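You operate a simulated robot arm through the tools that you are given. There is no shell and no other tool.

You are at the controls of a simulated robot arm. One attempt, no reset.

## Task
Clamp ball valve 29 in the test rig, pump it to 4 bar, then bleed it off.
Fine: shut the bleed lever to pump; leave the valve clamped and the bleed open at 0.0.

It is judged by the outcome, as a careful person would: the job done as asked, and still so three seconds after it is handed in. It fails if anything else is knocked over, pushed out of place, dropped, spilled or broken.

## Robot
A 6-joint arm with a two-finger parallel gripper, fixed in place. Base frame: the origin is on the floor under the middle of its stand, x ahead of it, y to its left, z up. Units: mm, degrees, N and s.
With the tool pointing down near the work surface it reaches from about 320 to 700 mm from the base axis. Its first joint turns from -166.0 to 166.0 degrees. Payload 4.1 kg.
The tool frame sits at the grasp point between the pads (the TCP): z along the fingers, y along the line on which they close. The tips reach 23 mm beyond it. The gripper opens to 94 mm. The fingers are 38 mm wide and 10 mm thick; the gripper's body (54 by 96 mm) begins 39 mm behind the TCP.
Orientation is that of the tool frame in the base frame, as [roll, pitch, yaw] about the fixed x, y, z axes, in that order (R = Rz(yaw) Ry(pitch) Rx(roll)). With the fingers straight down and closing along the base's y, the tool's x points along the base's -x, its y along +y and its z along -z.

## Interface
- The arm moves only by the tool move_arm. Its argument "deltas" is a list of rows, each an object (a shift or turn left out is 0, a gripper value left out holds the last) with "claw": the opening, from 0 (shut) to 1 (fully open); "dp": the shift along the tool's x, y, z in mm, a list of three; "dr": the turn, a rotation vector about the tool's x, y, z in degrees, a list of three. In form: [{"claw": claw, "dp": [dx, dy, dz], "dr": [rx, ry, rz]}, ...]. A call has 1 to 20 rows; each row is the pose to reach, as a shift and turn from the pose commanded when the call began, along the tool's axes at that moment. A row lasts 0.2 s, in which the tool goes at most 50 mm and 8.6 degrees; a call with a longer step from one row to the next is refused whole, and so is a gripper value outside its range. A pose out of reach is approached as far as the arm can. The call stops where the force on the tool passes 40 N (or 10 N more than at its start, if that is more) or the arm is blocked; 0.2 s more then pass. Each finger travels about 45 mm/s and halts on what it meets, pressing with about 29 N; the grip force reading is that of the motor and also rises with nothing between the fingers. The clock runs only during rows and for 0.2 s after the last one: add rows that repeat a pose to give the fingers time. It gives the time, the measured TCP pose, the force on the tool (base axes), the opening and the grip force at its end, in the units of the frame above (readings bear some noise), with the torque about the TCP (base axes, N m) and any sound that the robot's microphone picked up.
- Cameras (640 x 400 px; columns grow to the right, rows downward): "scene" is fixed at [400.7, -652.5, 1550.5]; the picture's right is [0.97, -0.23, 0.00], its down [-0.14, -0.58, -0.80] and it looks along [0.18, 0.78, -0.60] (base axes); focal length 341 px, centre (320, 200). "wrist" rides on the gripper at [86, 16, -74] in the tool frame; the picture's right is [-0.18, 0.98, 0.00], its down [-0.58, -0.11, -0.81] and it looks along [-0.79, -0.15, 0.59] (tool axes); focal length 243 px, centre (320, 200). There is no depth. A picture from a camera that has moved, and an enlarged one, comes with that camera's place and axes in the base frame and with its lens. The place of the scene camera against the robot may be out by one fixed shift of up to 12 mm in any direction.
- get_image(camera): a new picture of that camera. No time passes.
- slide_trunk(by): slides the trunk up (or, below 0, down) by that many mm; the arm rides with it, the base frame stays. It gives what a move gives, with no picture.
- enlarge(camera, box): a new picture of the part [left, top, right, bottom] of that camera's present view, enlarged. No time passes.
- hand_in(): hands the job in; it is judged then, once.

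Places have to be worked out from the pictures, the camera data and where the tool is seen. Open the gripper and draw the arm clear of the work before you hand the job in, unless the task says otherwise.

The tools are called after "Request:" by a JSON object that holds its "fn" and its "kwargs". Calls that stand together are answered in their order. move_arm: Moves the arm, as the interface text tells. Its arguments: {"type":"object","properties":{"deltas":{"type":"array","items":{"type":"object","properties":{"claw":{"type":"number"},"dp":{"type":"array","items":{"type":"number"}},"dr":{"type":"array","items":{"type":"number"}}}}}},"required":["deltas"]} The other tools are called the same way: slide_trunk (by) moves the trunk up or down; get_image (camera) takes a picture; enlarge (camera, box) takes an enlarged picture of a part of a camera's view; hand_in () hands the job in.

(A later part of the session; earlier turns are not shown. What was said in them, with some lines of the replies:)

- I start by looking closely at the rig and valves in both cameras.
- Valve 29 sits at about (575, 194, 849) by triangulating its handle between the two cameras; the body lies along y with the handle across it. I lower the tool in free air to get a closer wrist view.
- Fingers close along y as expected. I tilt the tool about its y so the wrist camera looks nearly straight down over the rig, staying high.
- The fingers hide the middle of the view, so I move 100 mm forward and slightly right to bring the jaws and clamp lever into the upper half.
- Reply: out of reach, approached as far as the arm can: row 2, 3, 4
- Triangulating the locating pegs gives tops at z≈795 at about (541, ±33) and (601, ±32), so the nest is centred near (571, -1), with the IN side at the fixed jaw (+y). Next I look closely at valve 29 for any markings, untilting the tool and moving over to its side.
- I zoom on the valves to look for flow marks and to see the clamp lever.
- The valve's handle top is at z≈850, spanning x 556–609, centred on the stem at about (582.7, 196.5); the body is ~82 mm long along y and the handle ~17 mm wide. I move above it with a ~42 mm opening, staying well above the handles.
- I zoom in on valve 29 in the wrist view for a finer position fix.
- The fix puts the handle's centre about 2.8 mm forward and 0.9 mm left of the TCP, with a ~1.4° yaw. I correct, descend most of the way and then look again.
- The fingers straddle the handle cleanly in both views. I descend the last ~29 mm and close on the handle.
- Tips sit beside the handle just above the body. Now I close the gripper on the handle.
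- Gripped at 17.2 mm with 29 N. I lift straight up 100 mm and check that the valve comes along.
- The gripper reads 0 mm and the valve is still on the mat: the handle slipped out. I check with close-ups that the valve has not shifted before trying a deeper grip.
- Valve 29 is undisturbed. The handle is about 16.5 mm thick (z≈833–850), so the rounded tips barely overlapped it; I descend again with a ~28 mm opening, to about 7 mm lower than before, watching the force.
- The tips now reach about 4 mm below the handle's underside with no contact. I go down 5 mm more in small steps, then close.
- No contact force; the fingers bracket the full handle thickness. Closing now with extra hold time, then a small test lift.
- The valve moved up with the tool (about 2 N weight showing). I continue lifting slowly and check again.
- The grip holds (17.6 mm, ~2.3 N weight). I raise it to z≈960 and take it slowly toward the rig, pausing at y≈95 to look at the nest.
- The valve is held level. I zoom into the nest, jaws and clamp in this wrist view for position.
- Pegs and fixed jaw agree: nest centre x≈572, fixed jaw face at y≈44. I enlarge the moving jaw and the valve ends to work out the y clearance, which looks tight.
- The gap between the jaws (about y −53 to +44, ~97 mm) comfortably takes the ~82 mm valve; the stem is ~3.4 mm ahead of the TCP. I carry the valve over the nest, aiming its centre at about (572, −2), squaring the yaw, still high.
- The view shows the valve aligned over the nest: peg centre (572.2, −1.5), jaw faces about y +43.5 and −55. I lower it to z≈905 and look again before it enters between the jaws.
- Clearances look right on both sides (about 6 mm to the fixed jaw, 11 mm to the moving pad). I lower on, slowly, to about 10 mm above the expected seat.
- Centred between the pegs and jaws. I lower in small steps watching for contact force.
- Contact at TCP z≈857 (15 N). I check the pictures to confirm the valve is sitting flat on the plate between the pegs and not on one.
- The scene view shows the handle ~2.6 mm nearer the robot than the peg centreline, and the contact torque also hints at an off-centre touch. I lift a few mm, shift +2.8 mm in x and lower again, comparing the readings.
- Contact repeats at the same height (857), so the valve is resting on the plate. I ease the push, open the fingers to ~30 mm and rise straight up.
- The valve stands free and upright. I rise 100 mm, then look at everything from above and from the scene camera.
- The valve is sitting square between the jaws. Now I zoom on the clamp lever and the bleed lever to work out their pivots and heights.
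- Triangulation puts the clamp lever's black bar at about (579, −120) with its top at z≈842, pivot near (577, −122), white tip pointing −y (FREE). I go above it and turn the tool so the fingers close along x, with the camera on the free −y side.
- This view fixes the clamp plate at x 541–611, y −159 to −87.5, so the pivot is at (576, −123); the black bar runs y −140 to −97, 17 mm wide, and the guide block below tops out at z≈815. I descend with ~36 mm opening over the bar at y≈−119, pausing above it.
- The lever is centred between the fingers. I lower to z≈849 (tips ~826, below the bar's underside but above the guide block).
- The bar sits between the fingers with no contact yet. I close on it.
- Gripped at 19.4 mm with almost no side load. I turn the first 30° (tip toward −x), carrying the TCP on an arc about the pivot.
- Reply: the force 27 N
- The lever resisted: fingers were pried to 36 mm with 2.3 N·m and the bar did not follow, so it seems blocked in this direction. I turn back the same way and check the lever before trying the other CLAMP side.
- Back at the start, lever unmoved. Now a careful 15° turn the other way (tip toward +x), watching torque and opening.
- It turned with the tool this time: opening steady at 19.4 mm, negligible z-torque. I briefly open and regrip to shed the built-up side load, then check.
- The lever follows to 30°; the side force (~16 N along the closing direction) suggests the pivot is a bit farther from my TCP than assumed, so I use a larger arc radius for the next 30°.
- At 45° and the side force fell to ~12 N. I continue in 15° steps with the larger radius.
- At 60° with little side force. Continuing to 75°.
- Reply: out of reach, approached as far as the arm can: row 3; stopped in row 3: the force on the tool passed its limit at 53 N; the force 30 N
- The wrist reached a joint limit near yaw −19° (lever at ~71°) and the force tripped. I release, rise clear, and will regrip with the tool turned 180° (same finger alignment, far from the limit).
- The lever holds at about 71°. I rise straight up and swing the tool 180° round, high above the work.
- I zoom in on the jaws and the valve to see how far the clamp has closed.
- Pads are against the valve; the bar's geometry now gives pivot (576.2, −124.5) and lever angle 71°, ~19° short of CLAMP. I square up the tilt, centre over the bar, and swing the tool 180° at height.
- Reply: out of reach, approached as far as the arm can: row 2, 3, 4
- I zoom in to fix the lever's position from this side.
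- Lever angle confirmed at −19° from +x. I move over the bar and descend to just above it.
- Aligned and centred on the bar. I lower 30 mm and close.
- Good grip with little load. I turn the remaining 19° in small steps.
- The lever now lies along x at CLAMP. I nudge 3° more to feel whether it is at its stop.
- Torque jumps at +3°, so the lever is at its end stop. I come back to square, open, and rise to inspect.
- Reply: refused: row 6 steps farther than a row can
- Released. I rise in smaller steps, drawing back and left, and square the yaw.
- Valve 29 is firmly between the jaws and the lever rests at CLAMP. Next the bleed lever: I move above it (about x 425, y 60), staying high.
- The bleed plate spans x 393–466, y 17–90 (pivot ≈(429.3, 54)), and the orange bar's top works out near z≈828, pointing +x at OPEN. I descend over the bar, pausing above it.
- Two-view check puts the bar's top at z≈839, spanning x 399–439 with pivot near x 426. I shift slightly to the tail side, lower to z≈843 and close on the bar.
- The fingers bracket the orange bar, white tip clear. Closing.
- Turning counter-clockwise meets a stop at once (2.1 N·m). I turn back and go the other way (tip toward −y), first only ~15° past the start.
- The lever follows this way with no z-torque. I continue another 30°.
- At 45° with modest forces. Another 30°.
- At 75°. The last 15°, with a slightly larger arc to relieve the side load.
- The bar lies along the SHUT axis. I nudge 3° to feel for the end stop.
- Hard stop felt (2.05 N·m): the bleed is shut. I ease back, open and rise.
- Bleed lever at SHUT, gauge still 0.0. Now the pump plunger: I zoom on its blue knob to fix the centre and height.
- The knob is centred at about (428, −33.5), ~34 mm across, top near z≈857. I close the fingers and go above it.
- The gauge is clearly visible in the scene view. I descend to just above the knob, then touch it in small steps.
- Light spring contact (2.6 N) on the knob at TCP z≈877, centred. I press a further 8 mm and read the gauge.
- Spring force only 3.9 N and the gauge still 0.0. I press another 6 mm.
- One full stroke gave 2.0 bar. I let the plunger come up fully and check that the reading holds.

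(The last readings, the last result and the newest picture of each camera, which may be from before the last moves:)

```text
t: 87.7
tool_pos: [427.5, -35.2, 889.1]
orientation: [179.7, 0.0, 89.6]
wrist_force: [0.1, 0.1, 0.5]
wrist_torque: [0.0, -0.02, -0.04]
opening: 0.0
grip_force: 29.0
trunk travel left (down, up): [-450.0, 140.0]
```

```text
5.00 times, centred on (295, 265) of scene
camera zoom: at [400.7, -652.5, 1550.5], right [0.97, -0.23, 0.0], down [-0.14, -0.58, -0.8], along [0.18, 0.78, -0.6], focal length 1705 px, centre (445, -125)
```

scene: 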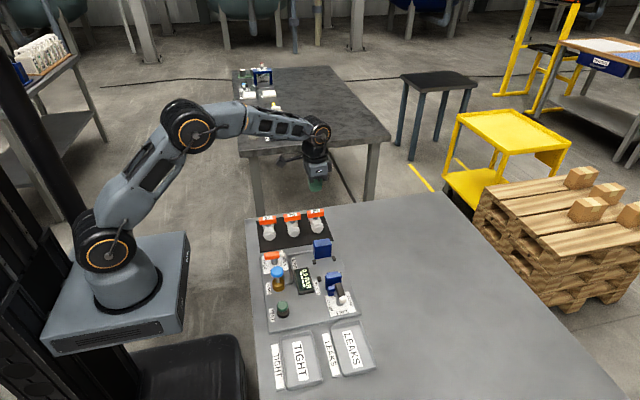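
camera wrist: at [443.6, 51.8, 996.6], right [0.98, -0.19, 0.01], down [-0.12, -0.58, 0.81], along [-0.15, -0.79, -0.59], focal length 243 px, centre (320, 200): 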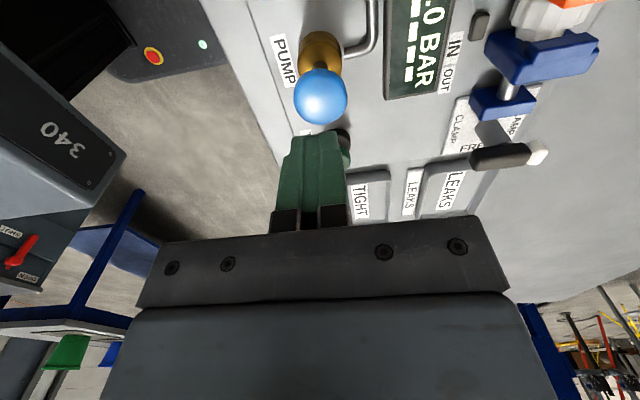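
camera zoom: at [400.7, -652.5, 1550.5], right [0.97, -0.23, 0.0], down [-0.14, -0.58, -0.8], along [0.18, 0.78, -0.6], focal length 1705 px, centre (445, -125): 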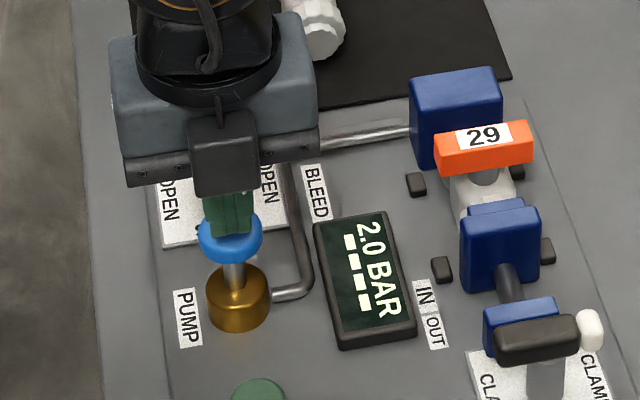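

The plunger is back up and 2.0 bar holds. One more full stroke to the same depth.

Request:
{"fn": "move_arm", "kwargs": {"deltas": [{"dp": [0, 0, 5]}, {"dp": [0, 0, 10]}, {"dp": [0, 0, 14]}, {"dp": [0, 0, 18]}, {"dp": [0, 0, 21]}, {"dp": [0, 0, 24]}, {"dp": [0, 0, 26]}, {"dp": [0, 0, 26]}]}}

Request:
{"fn": "enlarge", "kwargs": {"camera": "scene", "box": [245, 225, 345, 305]}}

```text
t: 89.5
tool_pos: [428.1, -34.3, 864.0]
orientation: [179.6, 0.0, 89.6]
wrist_force: [0.5, -0.3, 10.2]
wrist_torque: [0.01, -0.02, 0.04]
opening: 0.0
grip_force: 29.2
trunk travel left (down, up): [-450.0, 140.0]
```

```text
5.00 times, centred on (295, 265) of scene
camera zoom: at [400.7, -652.5, 1550.5], right [0.97, -0.23, 0.0], down [-0.14, -0.58, -0.8], along [0.18, 0.78, -0.6], focal length 1705 px, centre (445, -125)
```

zoom: 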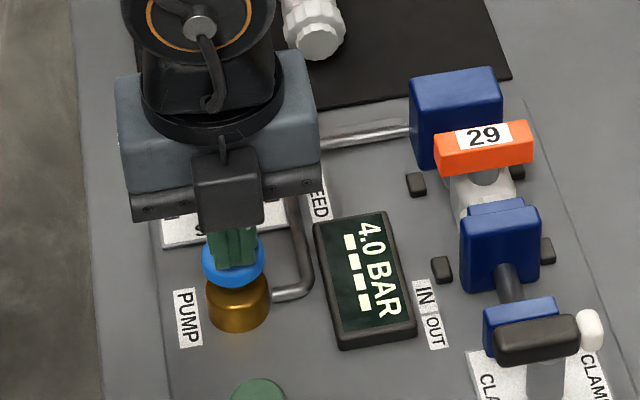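

4.0 bar reached. I lift off the knob, confirm the reading, and go back above the bleed lever with the fingers opening on the way.

Request:
{"fn": "move_arm", "kwargs": {"deltas": [{"dp": [0, 0, -8]}, {"dp": [0, 0, -20]}, {"dp": [0, 0, -40]}, {"dp": [0, 0, -60]}, {"dp": [0, 0, -78]}, {"dp": [0, 0, -78]}]}}

Request:
{"fn": "enlarge", "kwargs": {"camera": "scene", "box": [245, 225, 345, 305]}}

Request:
{"fn": "move_arm", "kwargs": {"deltas": [{"dp": [20, 0, 0], "claw": 0.2}, {"dp": [45, 0, 0], "claw": 0.38}, {"dp": [70, 0, 0], "claw": 0.38}, {"dp": [96, 0, 0], "claw": 0.38}, {"dp": [96, 0, 0], "claw": 0.38}]}}

Request:
{"fn": "get_image", "kwargs": {"camera": "wrist"}}

```text
t: 90.9
tool_pos: [427.8, -34.4, 941.4]
orientation: [179.7, 0.0, 89.6]
wrist_force: [0.1, -0.2, 0.5]
wrist_torque: [-0.02, 0.02, -0.02]
opening: 0.0
grip_force: 29.4
trunk travel left (down, up): [-450.0, 140.0]
```

```text
5.00 times, centred on (295, 265) of scene
camera zoom: at [400.7, -652.5, 1550.5], right [0.97, -0.23, 0.0], down [-0.14, -0.58, -0.8], along [0.18, 0.78, -0.6], focal length 1705 px, centre (445, -125)
```

zoom: 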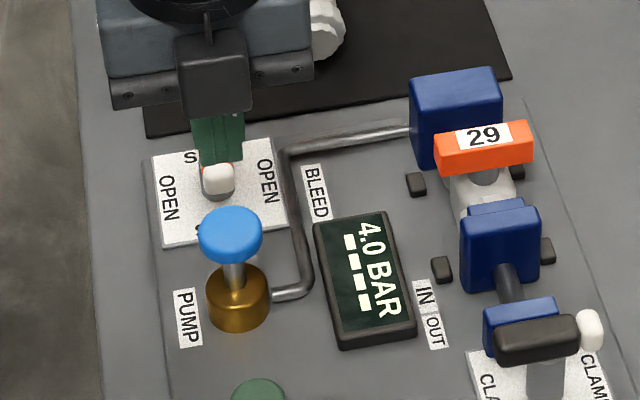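

```text
t: 92.1
tool_pos: [428.7, 62.9, 941.7]
orientation: [179.7, 0.0, 89.6]
wrist_force: [-0.2, 0.9, -0.9]
wrist_torque: [0.01, -0.03, -0.01]
opening: 35.6
grip_force: 0.1
trunk travel left (down, up): [-450.0, 140.0]
```

```text
taken
camera wrist: at [445.1, 147.7, 1017.8], right [0.98, -0.19, 0.01], down [-0.12, -0.58, 0.81], along [-0.15, -0.79, -0.59], focal length 243 px, centre (320, 200)
```

wrist: 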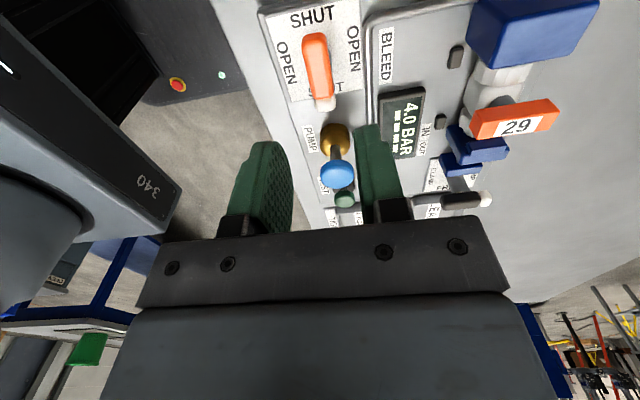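

4.0 bar holds with the plunger released. I descend onto the bleed bar as before.

Request:
{"fn": "move_arm", "kwargs": {"deltas": [{"dp": [0, 0, 20]}, {"dp": [0, 0, 45]}, {"dp": [0, 0, 65]}, {"dp": [-0.5, 0, 80]}, {"dp": [-0.5, 0, 90]}, {"dp": [-0.5, 0, 98]}, {"dp": [-0.5, 0, 98]}]}}

Request:
{"fn": "enlarge", "kwargs": {"camera": "wrist", "box": [200, 60, 440, 220]}}

```text
t: 93.7
tool_pos: [429.6, 61.3, 842.6]
orientation: [179.6, 0.0, 89.6]
wrist_force: [-0.1, -0.1, 0.8]
wrist_torque: [0.01, -0.01, 0.01]
opening: 35.9
grip_force: 0.0
trunk travel left (down, up): [-450.0, 140.0]
```

```text
2.50 times, centred on (320, 140) of wrist
camera zoom: at [445.2, 147.4, 919.1], right [0.98, -0.19, 0.01], down [-0.12, -0.58, 0.81], along [-0.15, -0.79, -0.59], focal length 606 px, centre (320, 350)
```

zoom: 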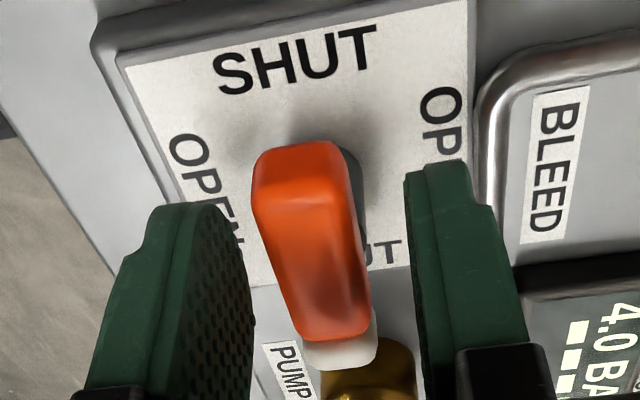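

Well centred on the bar; gauge reads 4.0. I close and begin turning back toward OPEN (counter-clockwise).

Request:
{"fn": "move_arm", "kwargs": {"deltas": [{"claw": 0.2}, {"claw": 0.1}, {"claw": 0.0}, {"claw": 0.0}, {"claw": 0.0}]}}

Request:
{"fn": "move_arm", "kwargs": {"deltas": [{"dp": [-0.03, -0.6, 0], "dr": [0, 0, -5]}, {"dp": [-0.11, -1.2, 0], "dr": [0, 0, -10]}, {"dp": [-0.24, -1.8, 0], "dr": [0, 0, -15]}, {"dp": [-0.42, -2.4, 0], "dr": [0, 0, -20]}, {"dp": [-0.66, -2.96, 0], "dr": [0, 0, -25]}, {"dp": [-0.94, -3.5, 0], "dr": [0, 0, -30]}, {"dp": [-0.94, -3.5, 0], "dr": [0, 0, -30]}]}}

Request:
{"fn": "enlarge", "kwargs": {"camera": "wrist", "box": [200, 60, 440, 220]}}

Request:
{"fn": "enlarge", "kwargs": {"camera": "scene", "box": [245, 225, 345, 305]}}

```text
t: 94.9
tool_pos: [428.4, 61.8, 841.9]
orientation: [179.7, -0.1, 89.5]
wrist_force: [-4.9, 0.2, -2.0]
wrist_torque: [-0.29, 0.52, 0.37]
opening: 17.7
grip_force: 44.7
trunk travel left (down, up): [-450.0, 140.0]
```

```text
t: 96.5
tool_pos: [424.9, 60.4, 842.1]
orientation: [179.7, 0.1, 119.7]
wrist_force: [-9.0, 1.6, -4.2]
wrist_torque: [0.98, 1.14, -0.06]
opening: 18.1
grip_force: 44.8
trunk travel left (down, up): [-450.0, 140.0]
```

```text
2.50 times, centred on (320, 140) of wrist
camera zoom: at [395.7, 143.4, 919.0], right [0.95, 0.33, 0.01], down [0.19, -0.56, 0.81], along [0.27, -0.76, -0.59], focal length 606 px, centre (320, 350)
```

zoom: 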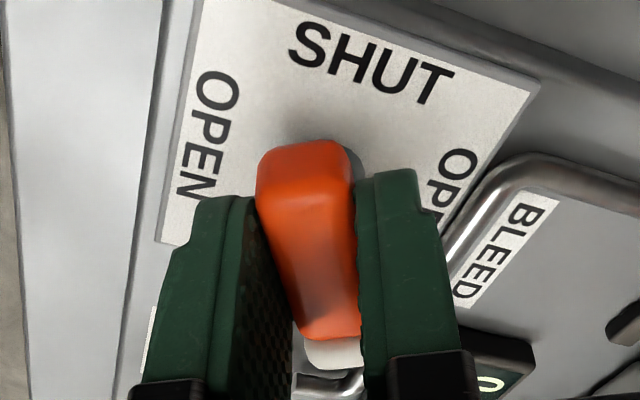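

```text
5.00 times, centred on (295, 265) of scene
camera zoom: at [400.7, -652.5, 1550.5], right [0.97, -0.23, 0.0], down [-0.14, -0.58, -0.8], along [0.18, 0.78, -0.6], focal length 1705 px, centre (445, -125)
```

zoom: 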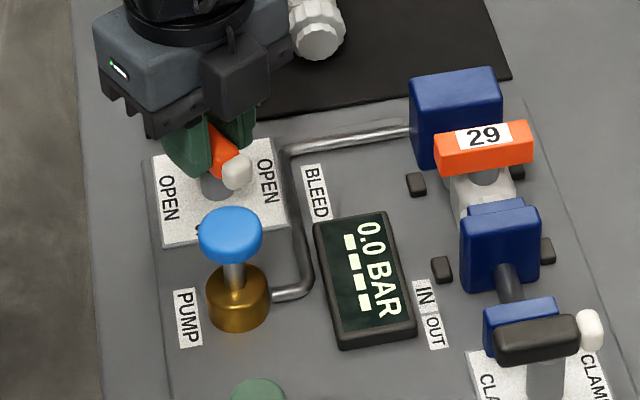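

The gauge already dropped to 0.0. I carry on to full OPEN, another 30° then 30° more.

Request:
{"fn": "move_arm", "kwargs": {"deltas": [{"dp": [-0.03, -0.9, 0], "dr": [0, 0, -5]}, {"dp": [-0.11, -1.6, 0], "dr": [0, 0, -10]}, {"dp": [-0.24, -2.2, 0], "dr": [0, 0, -15]}, {"dp": [-0.42, -2.8, 0], "dr": [0, 0, -20]}, {"dp": [-0.66, -3.4, 0], "dr": [0, 0, -25]}, {"dp": [-0.94, -4.0, 0], "dr": [0, 0, -30]}, {"dp": [-0.94, -4.0, 0], "dr": [0, 0, -30]}]}}

Request:
{"fn": "move_arm", "kwargs": {"deltas": [{"dp": [-0.03, -0.6, 0], "dr": [0, 0, -5]}, {"dp": [-0.11, -1.2, 0], "dr": [0, 0, -10]}, {"dp": [-0.24, -1.8, 0], "dr": [0, 0, -15]}, {"dp": [-0.42, -2.4, 0], "dr": [0, 0, -20]}, {"dp": [-0.66, -2.96, 0], "dr": [0, 0, -25]}, {"dp": [-0.9, -3.4, 0], "dr": [0, 0, -29.5]}, {"dp": [-0.9, -3.4, 0], "dr": [0, 0, -29.5]}]}}

Request:
{"fn": "enlarge", "kwargs": {"camera": "wrist", "box": [200, 60, 440, 220]}}

Request:
{"fn": "enlarge", "kwargs": {"camera": "scene", "box": [245, 225, 345, 305]}}

```text
t: 98.1
tool_pos: [421.9, 57.8, 842.4]
orientation: [-180.0, 0.3, 149.7]
wrist_force: [-8.6, 2.9, -11.5]
wrist_torque: [0.31, 1.02, 0.02]
opening: 18.0
grip_force: 45.1
trunk travel left (down, up): [-450.0, 140.0]
```

```text
t: 99.7
tool_pos: [421.4, 54.8, 843.3]
orientation: [-179.9, 0.3, 179.1]
wrist_force: [-6.9, 4.6, -16.9]
wrist_torque: [0.1, 0.4, 0.06]
opening: 18.0
grip_force: 44.8
trunk travel left (down, up): [-450.0, 140.0]
```

```text
2.50 times, centred on (320, 140) of wrist
camera zoom: at [334.9, 72.1, 918.7], right [0.2, 0.98, 0.0], down [0.58, -0.12, 0.81], along [0.79, -0.16, -0.59], focal length 606 px, centre (320, 350)
```

zoom: 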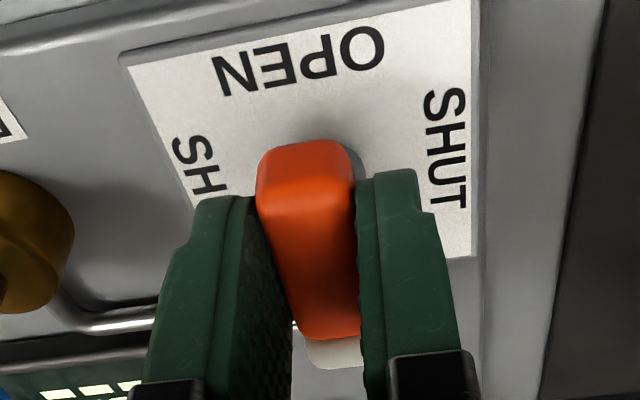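

```text
5.00 times, centred on (295, 265) of scene
camera zoom: at [400.7, -652.5, 1550.5], right [0.97, -0.23, 0.0], down [-0.14, -0.58, -0.8], along [0.18, 0.78, -0.6], focal length 1705 px, centre (445, -125)
```

zoom: 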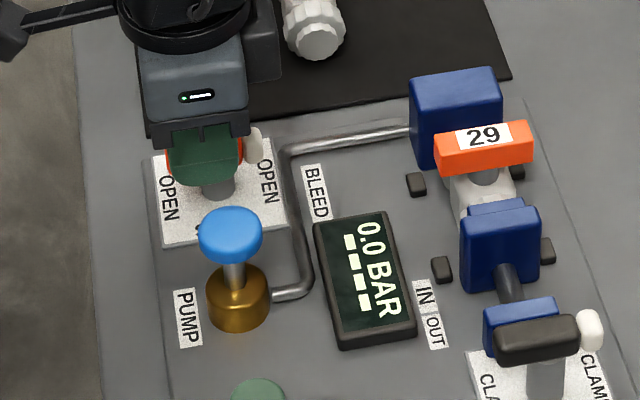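

Bleed lever back at OPEN and gauge at 0.0. A tiny 2° nudge to seat it at the stop, then I release and rise clear.

Request:
{"fn": "move_arm", "kwargs": {"deltas": [{"dr": [0, 0, -1]}, {"dr": [0, 0, -2]}, {"dr": [0, 0, -1.5]}, {"dr": [0, 0, -1], "claw": 0.2}, {"dr": [0, 0, -1], "claw": 0.38}, {"dr": [0, 0, -1], "claw": 0.38}, {"dr": [0, 0, -1], "claw": 0.38}]}}

Request:
{"fn": "move_arm", "kwargs": {"deltas": [{"dp": [0, 0, -8]}, {"dp": [0, 0, -25]}, {"dp": [0, 0, -50]}, {"dp": [0, 0, -80]}, {"dp": [0, 0, -110]}, {"dp": [0, 0, -150]}, {"dp": [0, 0, -180]}, {"dp": [0, 0, -180]}]}}

Request:
{"fn": "get_image", "kwargs": {"camera": "wrist"}}

Request:
{"fn": "get_image", "kwargs": {"camera": "scene"}}

Request:
{"fn": "enlarge", "kwargs": {"camera": "scene", "box": [245, 205, 375, 315]}}

```text
t: 101.3
tool_pos: [421.5, 54.3, 843.4]
orientation: [179.9, 0.3, -179.9]
wrist_force: [1.0, -0.2, 0.3]
wrist_torque: [-0.03, -0.01, 0.02]
opening: 35.7
grip_force: 0.0
trunk travel left (down, up): [-450.0, 140.0]
```

```text
t: 103.1
tool_pos: [420.5, 54.6, 1023.7]
orientation: [180.0, 0.4, -180.0]
wrist_force: [-0.1, -0.5, -0.2]
wrist_torque: [-0.02, -0.03, 0.01]
opening: 35.6
grip_force: 0.0
trunk travel left (down, up): [-450.0, 140.0]
```

```text
taken
camera wrist: at [333.9, 70.3, 1099.6], right [0.18, 0.98, 0.0], down [0.58, -0.11, 0.81], along [0.8, -0.15, -0.59], focal length 243 px, centre (320, 200)
```

wrist: 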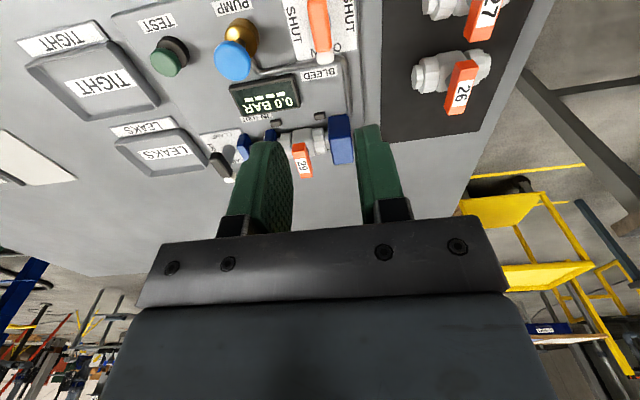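

```text
taken
```

scene: 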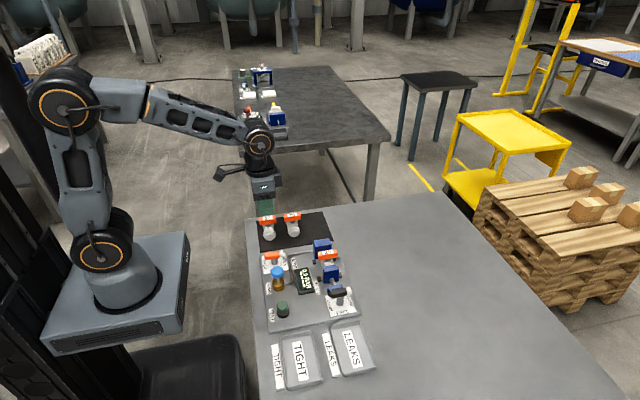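

```text
3.64 times, centred on (310, 260) of scene
camera zoom: at [400.7, -652.5, 1550.5], right [0.97, -0.23, 0.0], down [-0.14, -0.58, -0.8], along [0.18, 0.78, -0.6], focal length 1240 px, centre (356, -18)
```

zoom: 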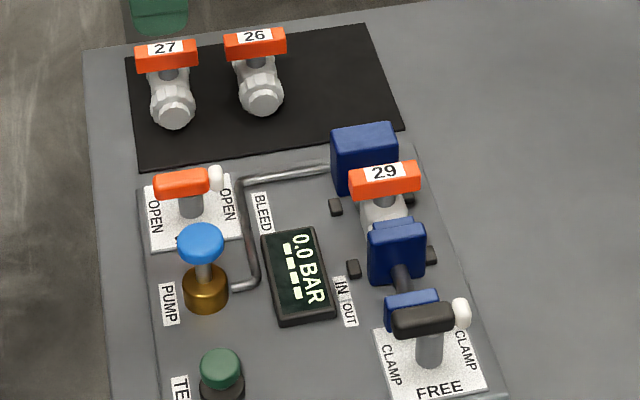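

Everything reads as wanted: valve 29 clamped, lever at CLAMP, bleed at OPEN, gauge 0.0, valves 26 and 27 untouched. I open the gripper fully and draw the arm clear before a last check.

Request:
{"fn": "move_arm", "kwargs": {"deltas": [{"dp": [10, 20, -30], "claw": 0.6}, {"dp": [20, 45, -60], "claw": 0.8}, {"dp": [30, 70, -90], "claw": 1.0}, {"dp": [36, 100, -115], "claw": 1.0}, {"dp": [38, 130, -130], "claw": 1.0}, {"dp": [38, 130, -130], "claw": 1.0}, {"dp": [38, 130, -130], "claw": 1.0}, {"dp": [38, 130, -130], "claw": 1.0}]}}

Request:
{"fn": "enlarge", "kwargs": {"camera": "scene", "box": [245, 205, 375, 315]}}

Request:
{"fn": "enlarge", "kwargs": {"camera": "scene", "box": [300, 230, 380, 310]}}

```text
t: 104.9
tool_pos: [381.0, 183.9, 1154.3]
orientation: [180.0, 0.2, -179.9]
wrist_force: [-0.4, 0.2, -0.4]
wrist_torque: [0.03, -0.01, 0.0]
opening: 93.8
grip_force: 0.1
trunk travel left (down, up): [-450.0, 140.0]
```

```text
3.64 times, centred on (310, 260) of scene
camera zoom: at [400.7, -652.5, 1550.5], right [0.97, -0.23, 0.0], down [-0.14, -0.58, -0.8], along [0.18, 0.78, -0.6], focal length 1240 px, centre (356, -18)
```

zoom: 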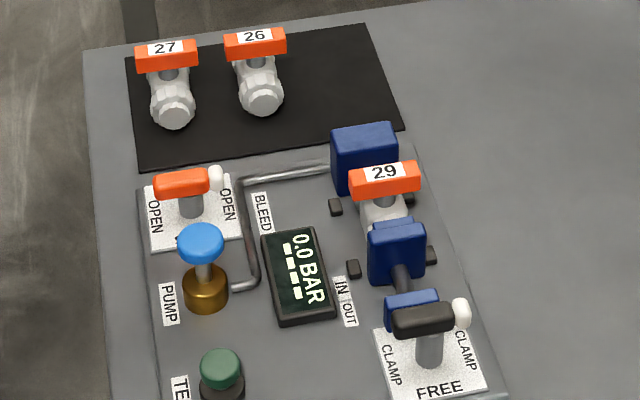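

```text
5.00 times, centred on (340, 270) of scene
camera zoom: at [400.7, -652.5, 1550.5], right [0.97, -0.23, 0.0], down [-0.14, -0.58, -0.8], along [0.18, 0.78, -0.6], focal length 1705 px, centre (220, -150)
```

zoom: 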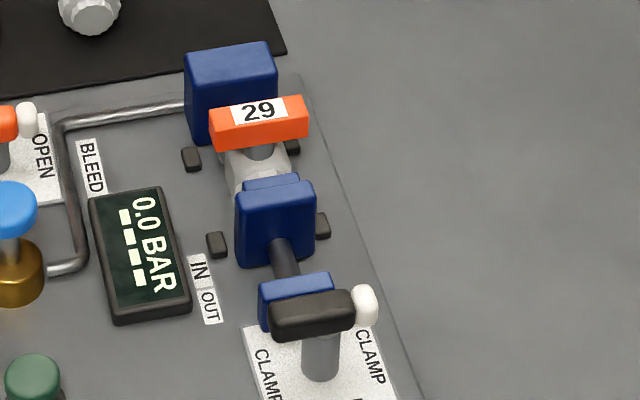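

The rig is stable: valve 29 clamped, bleed open, gauge 0.0, the arm clear and the gripper open. I hand the job in.

Request:
{"fn": "hand_in", "kwargs": {}}

```text
The job is handed in.
```

Ball valve 29 is clamped in the test rig. I shut the bleed, pumped it to 4.0 bar in two strokes, and opened the bleed again. The last picture before hand-in showed the gauge at 0.0, the clamp lever at CLAMP and the bleed lever at OPEN.

- **First pick-up:** the handle slipped out of the fingers once. The valve stayed where it was on its mat, and a deeper grip held.
- **Levers:** on each lever I first pushed the wrong way and met a stop. Each then turned freely the other way to its end stop.
- **Rest of the bench:** valves 26 and 27 and everything else stayed in place. I did not press the TEST button.

The arm is drawn clear with the gripper fully open.
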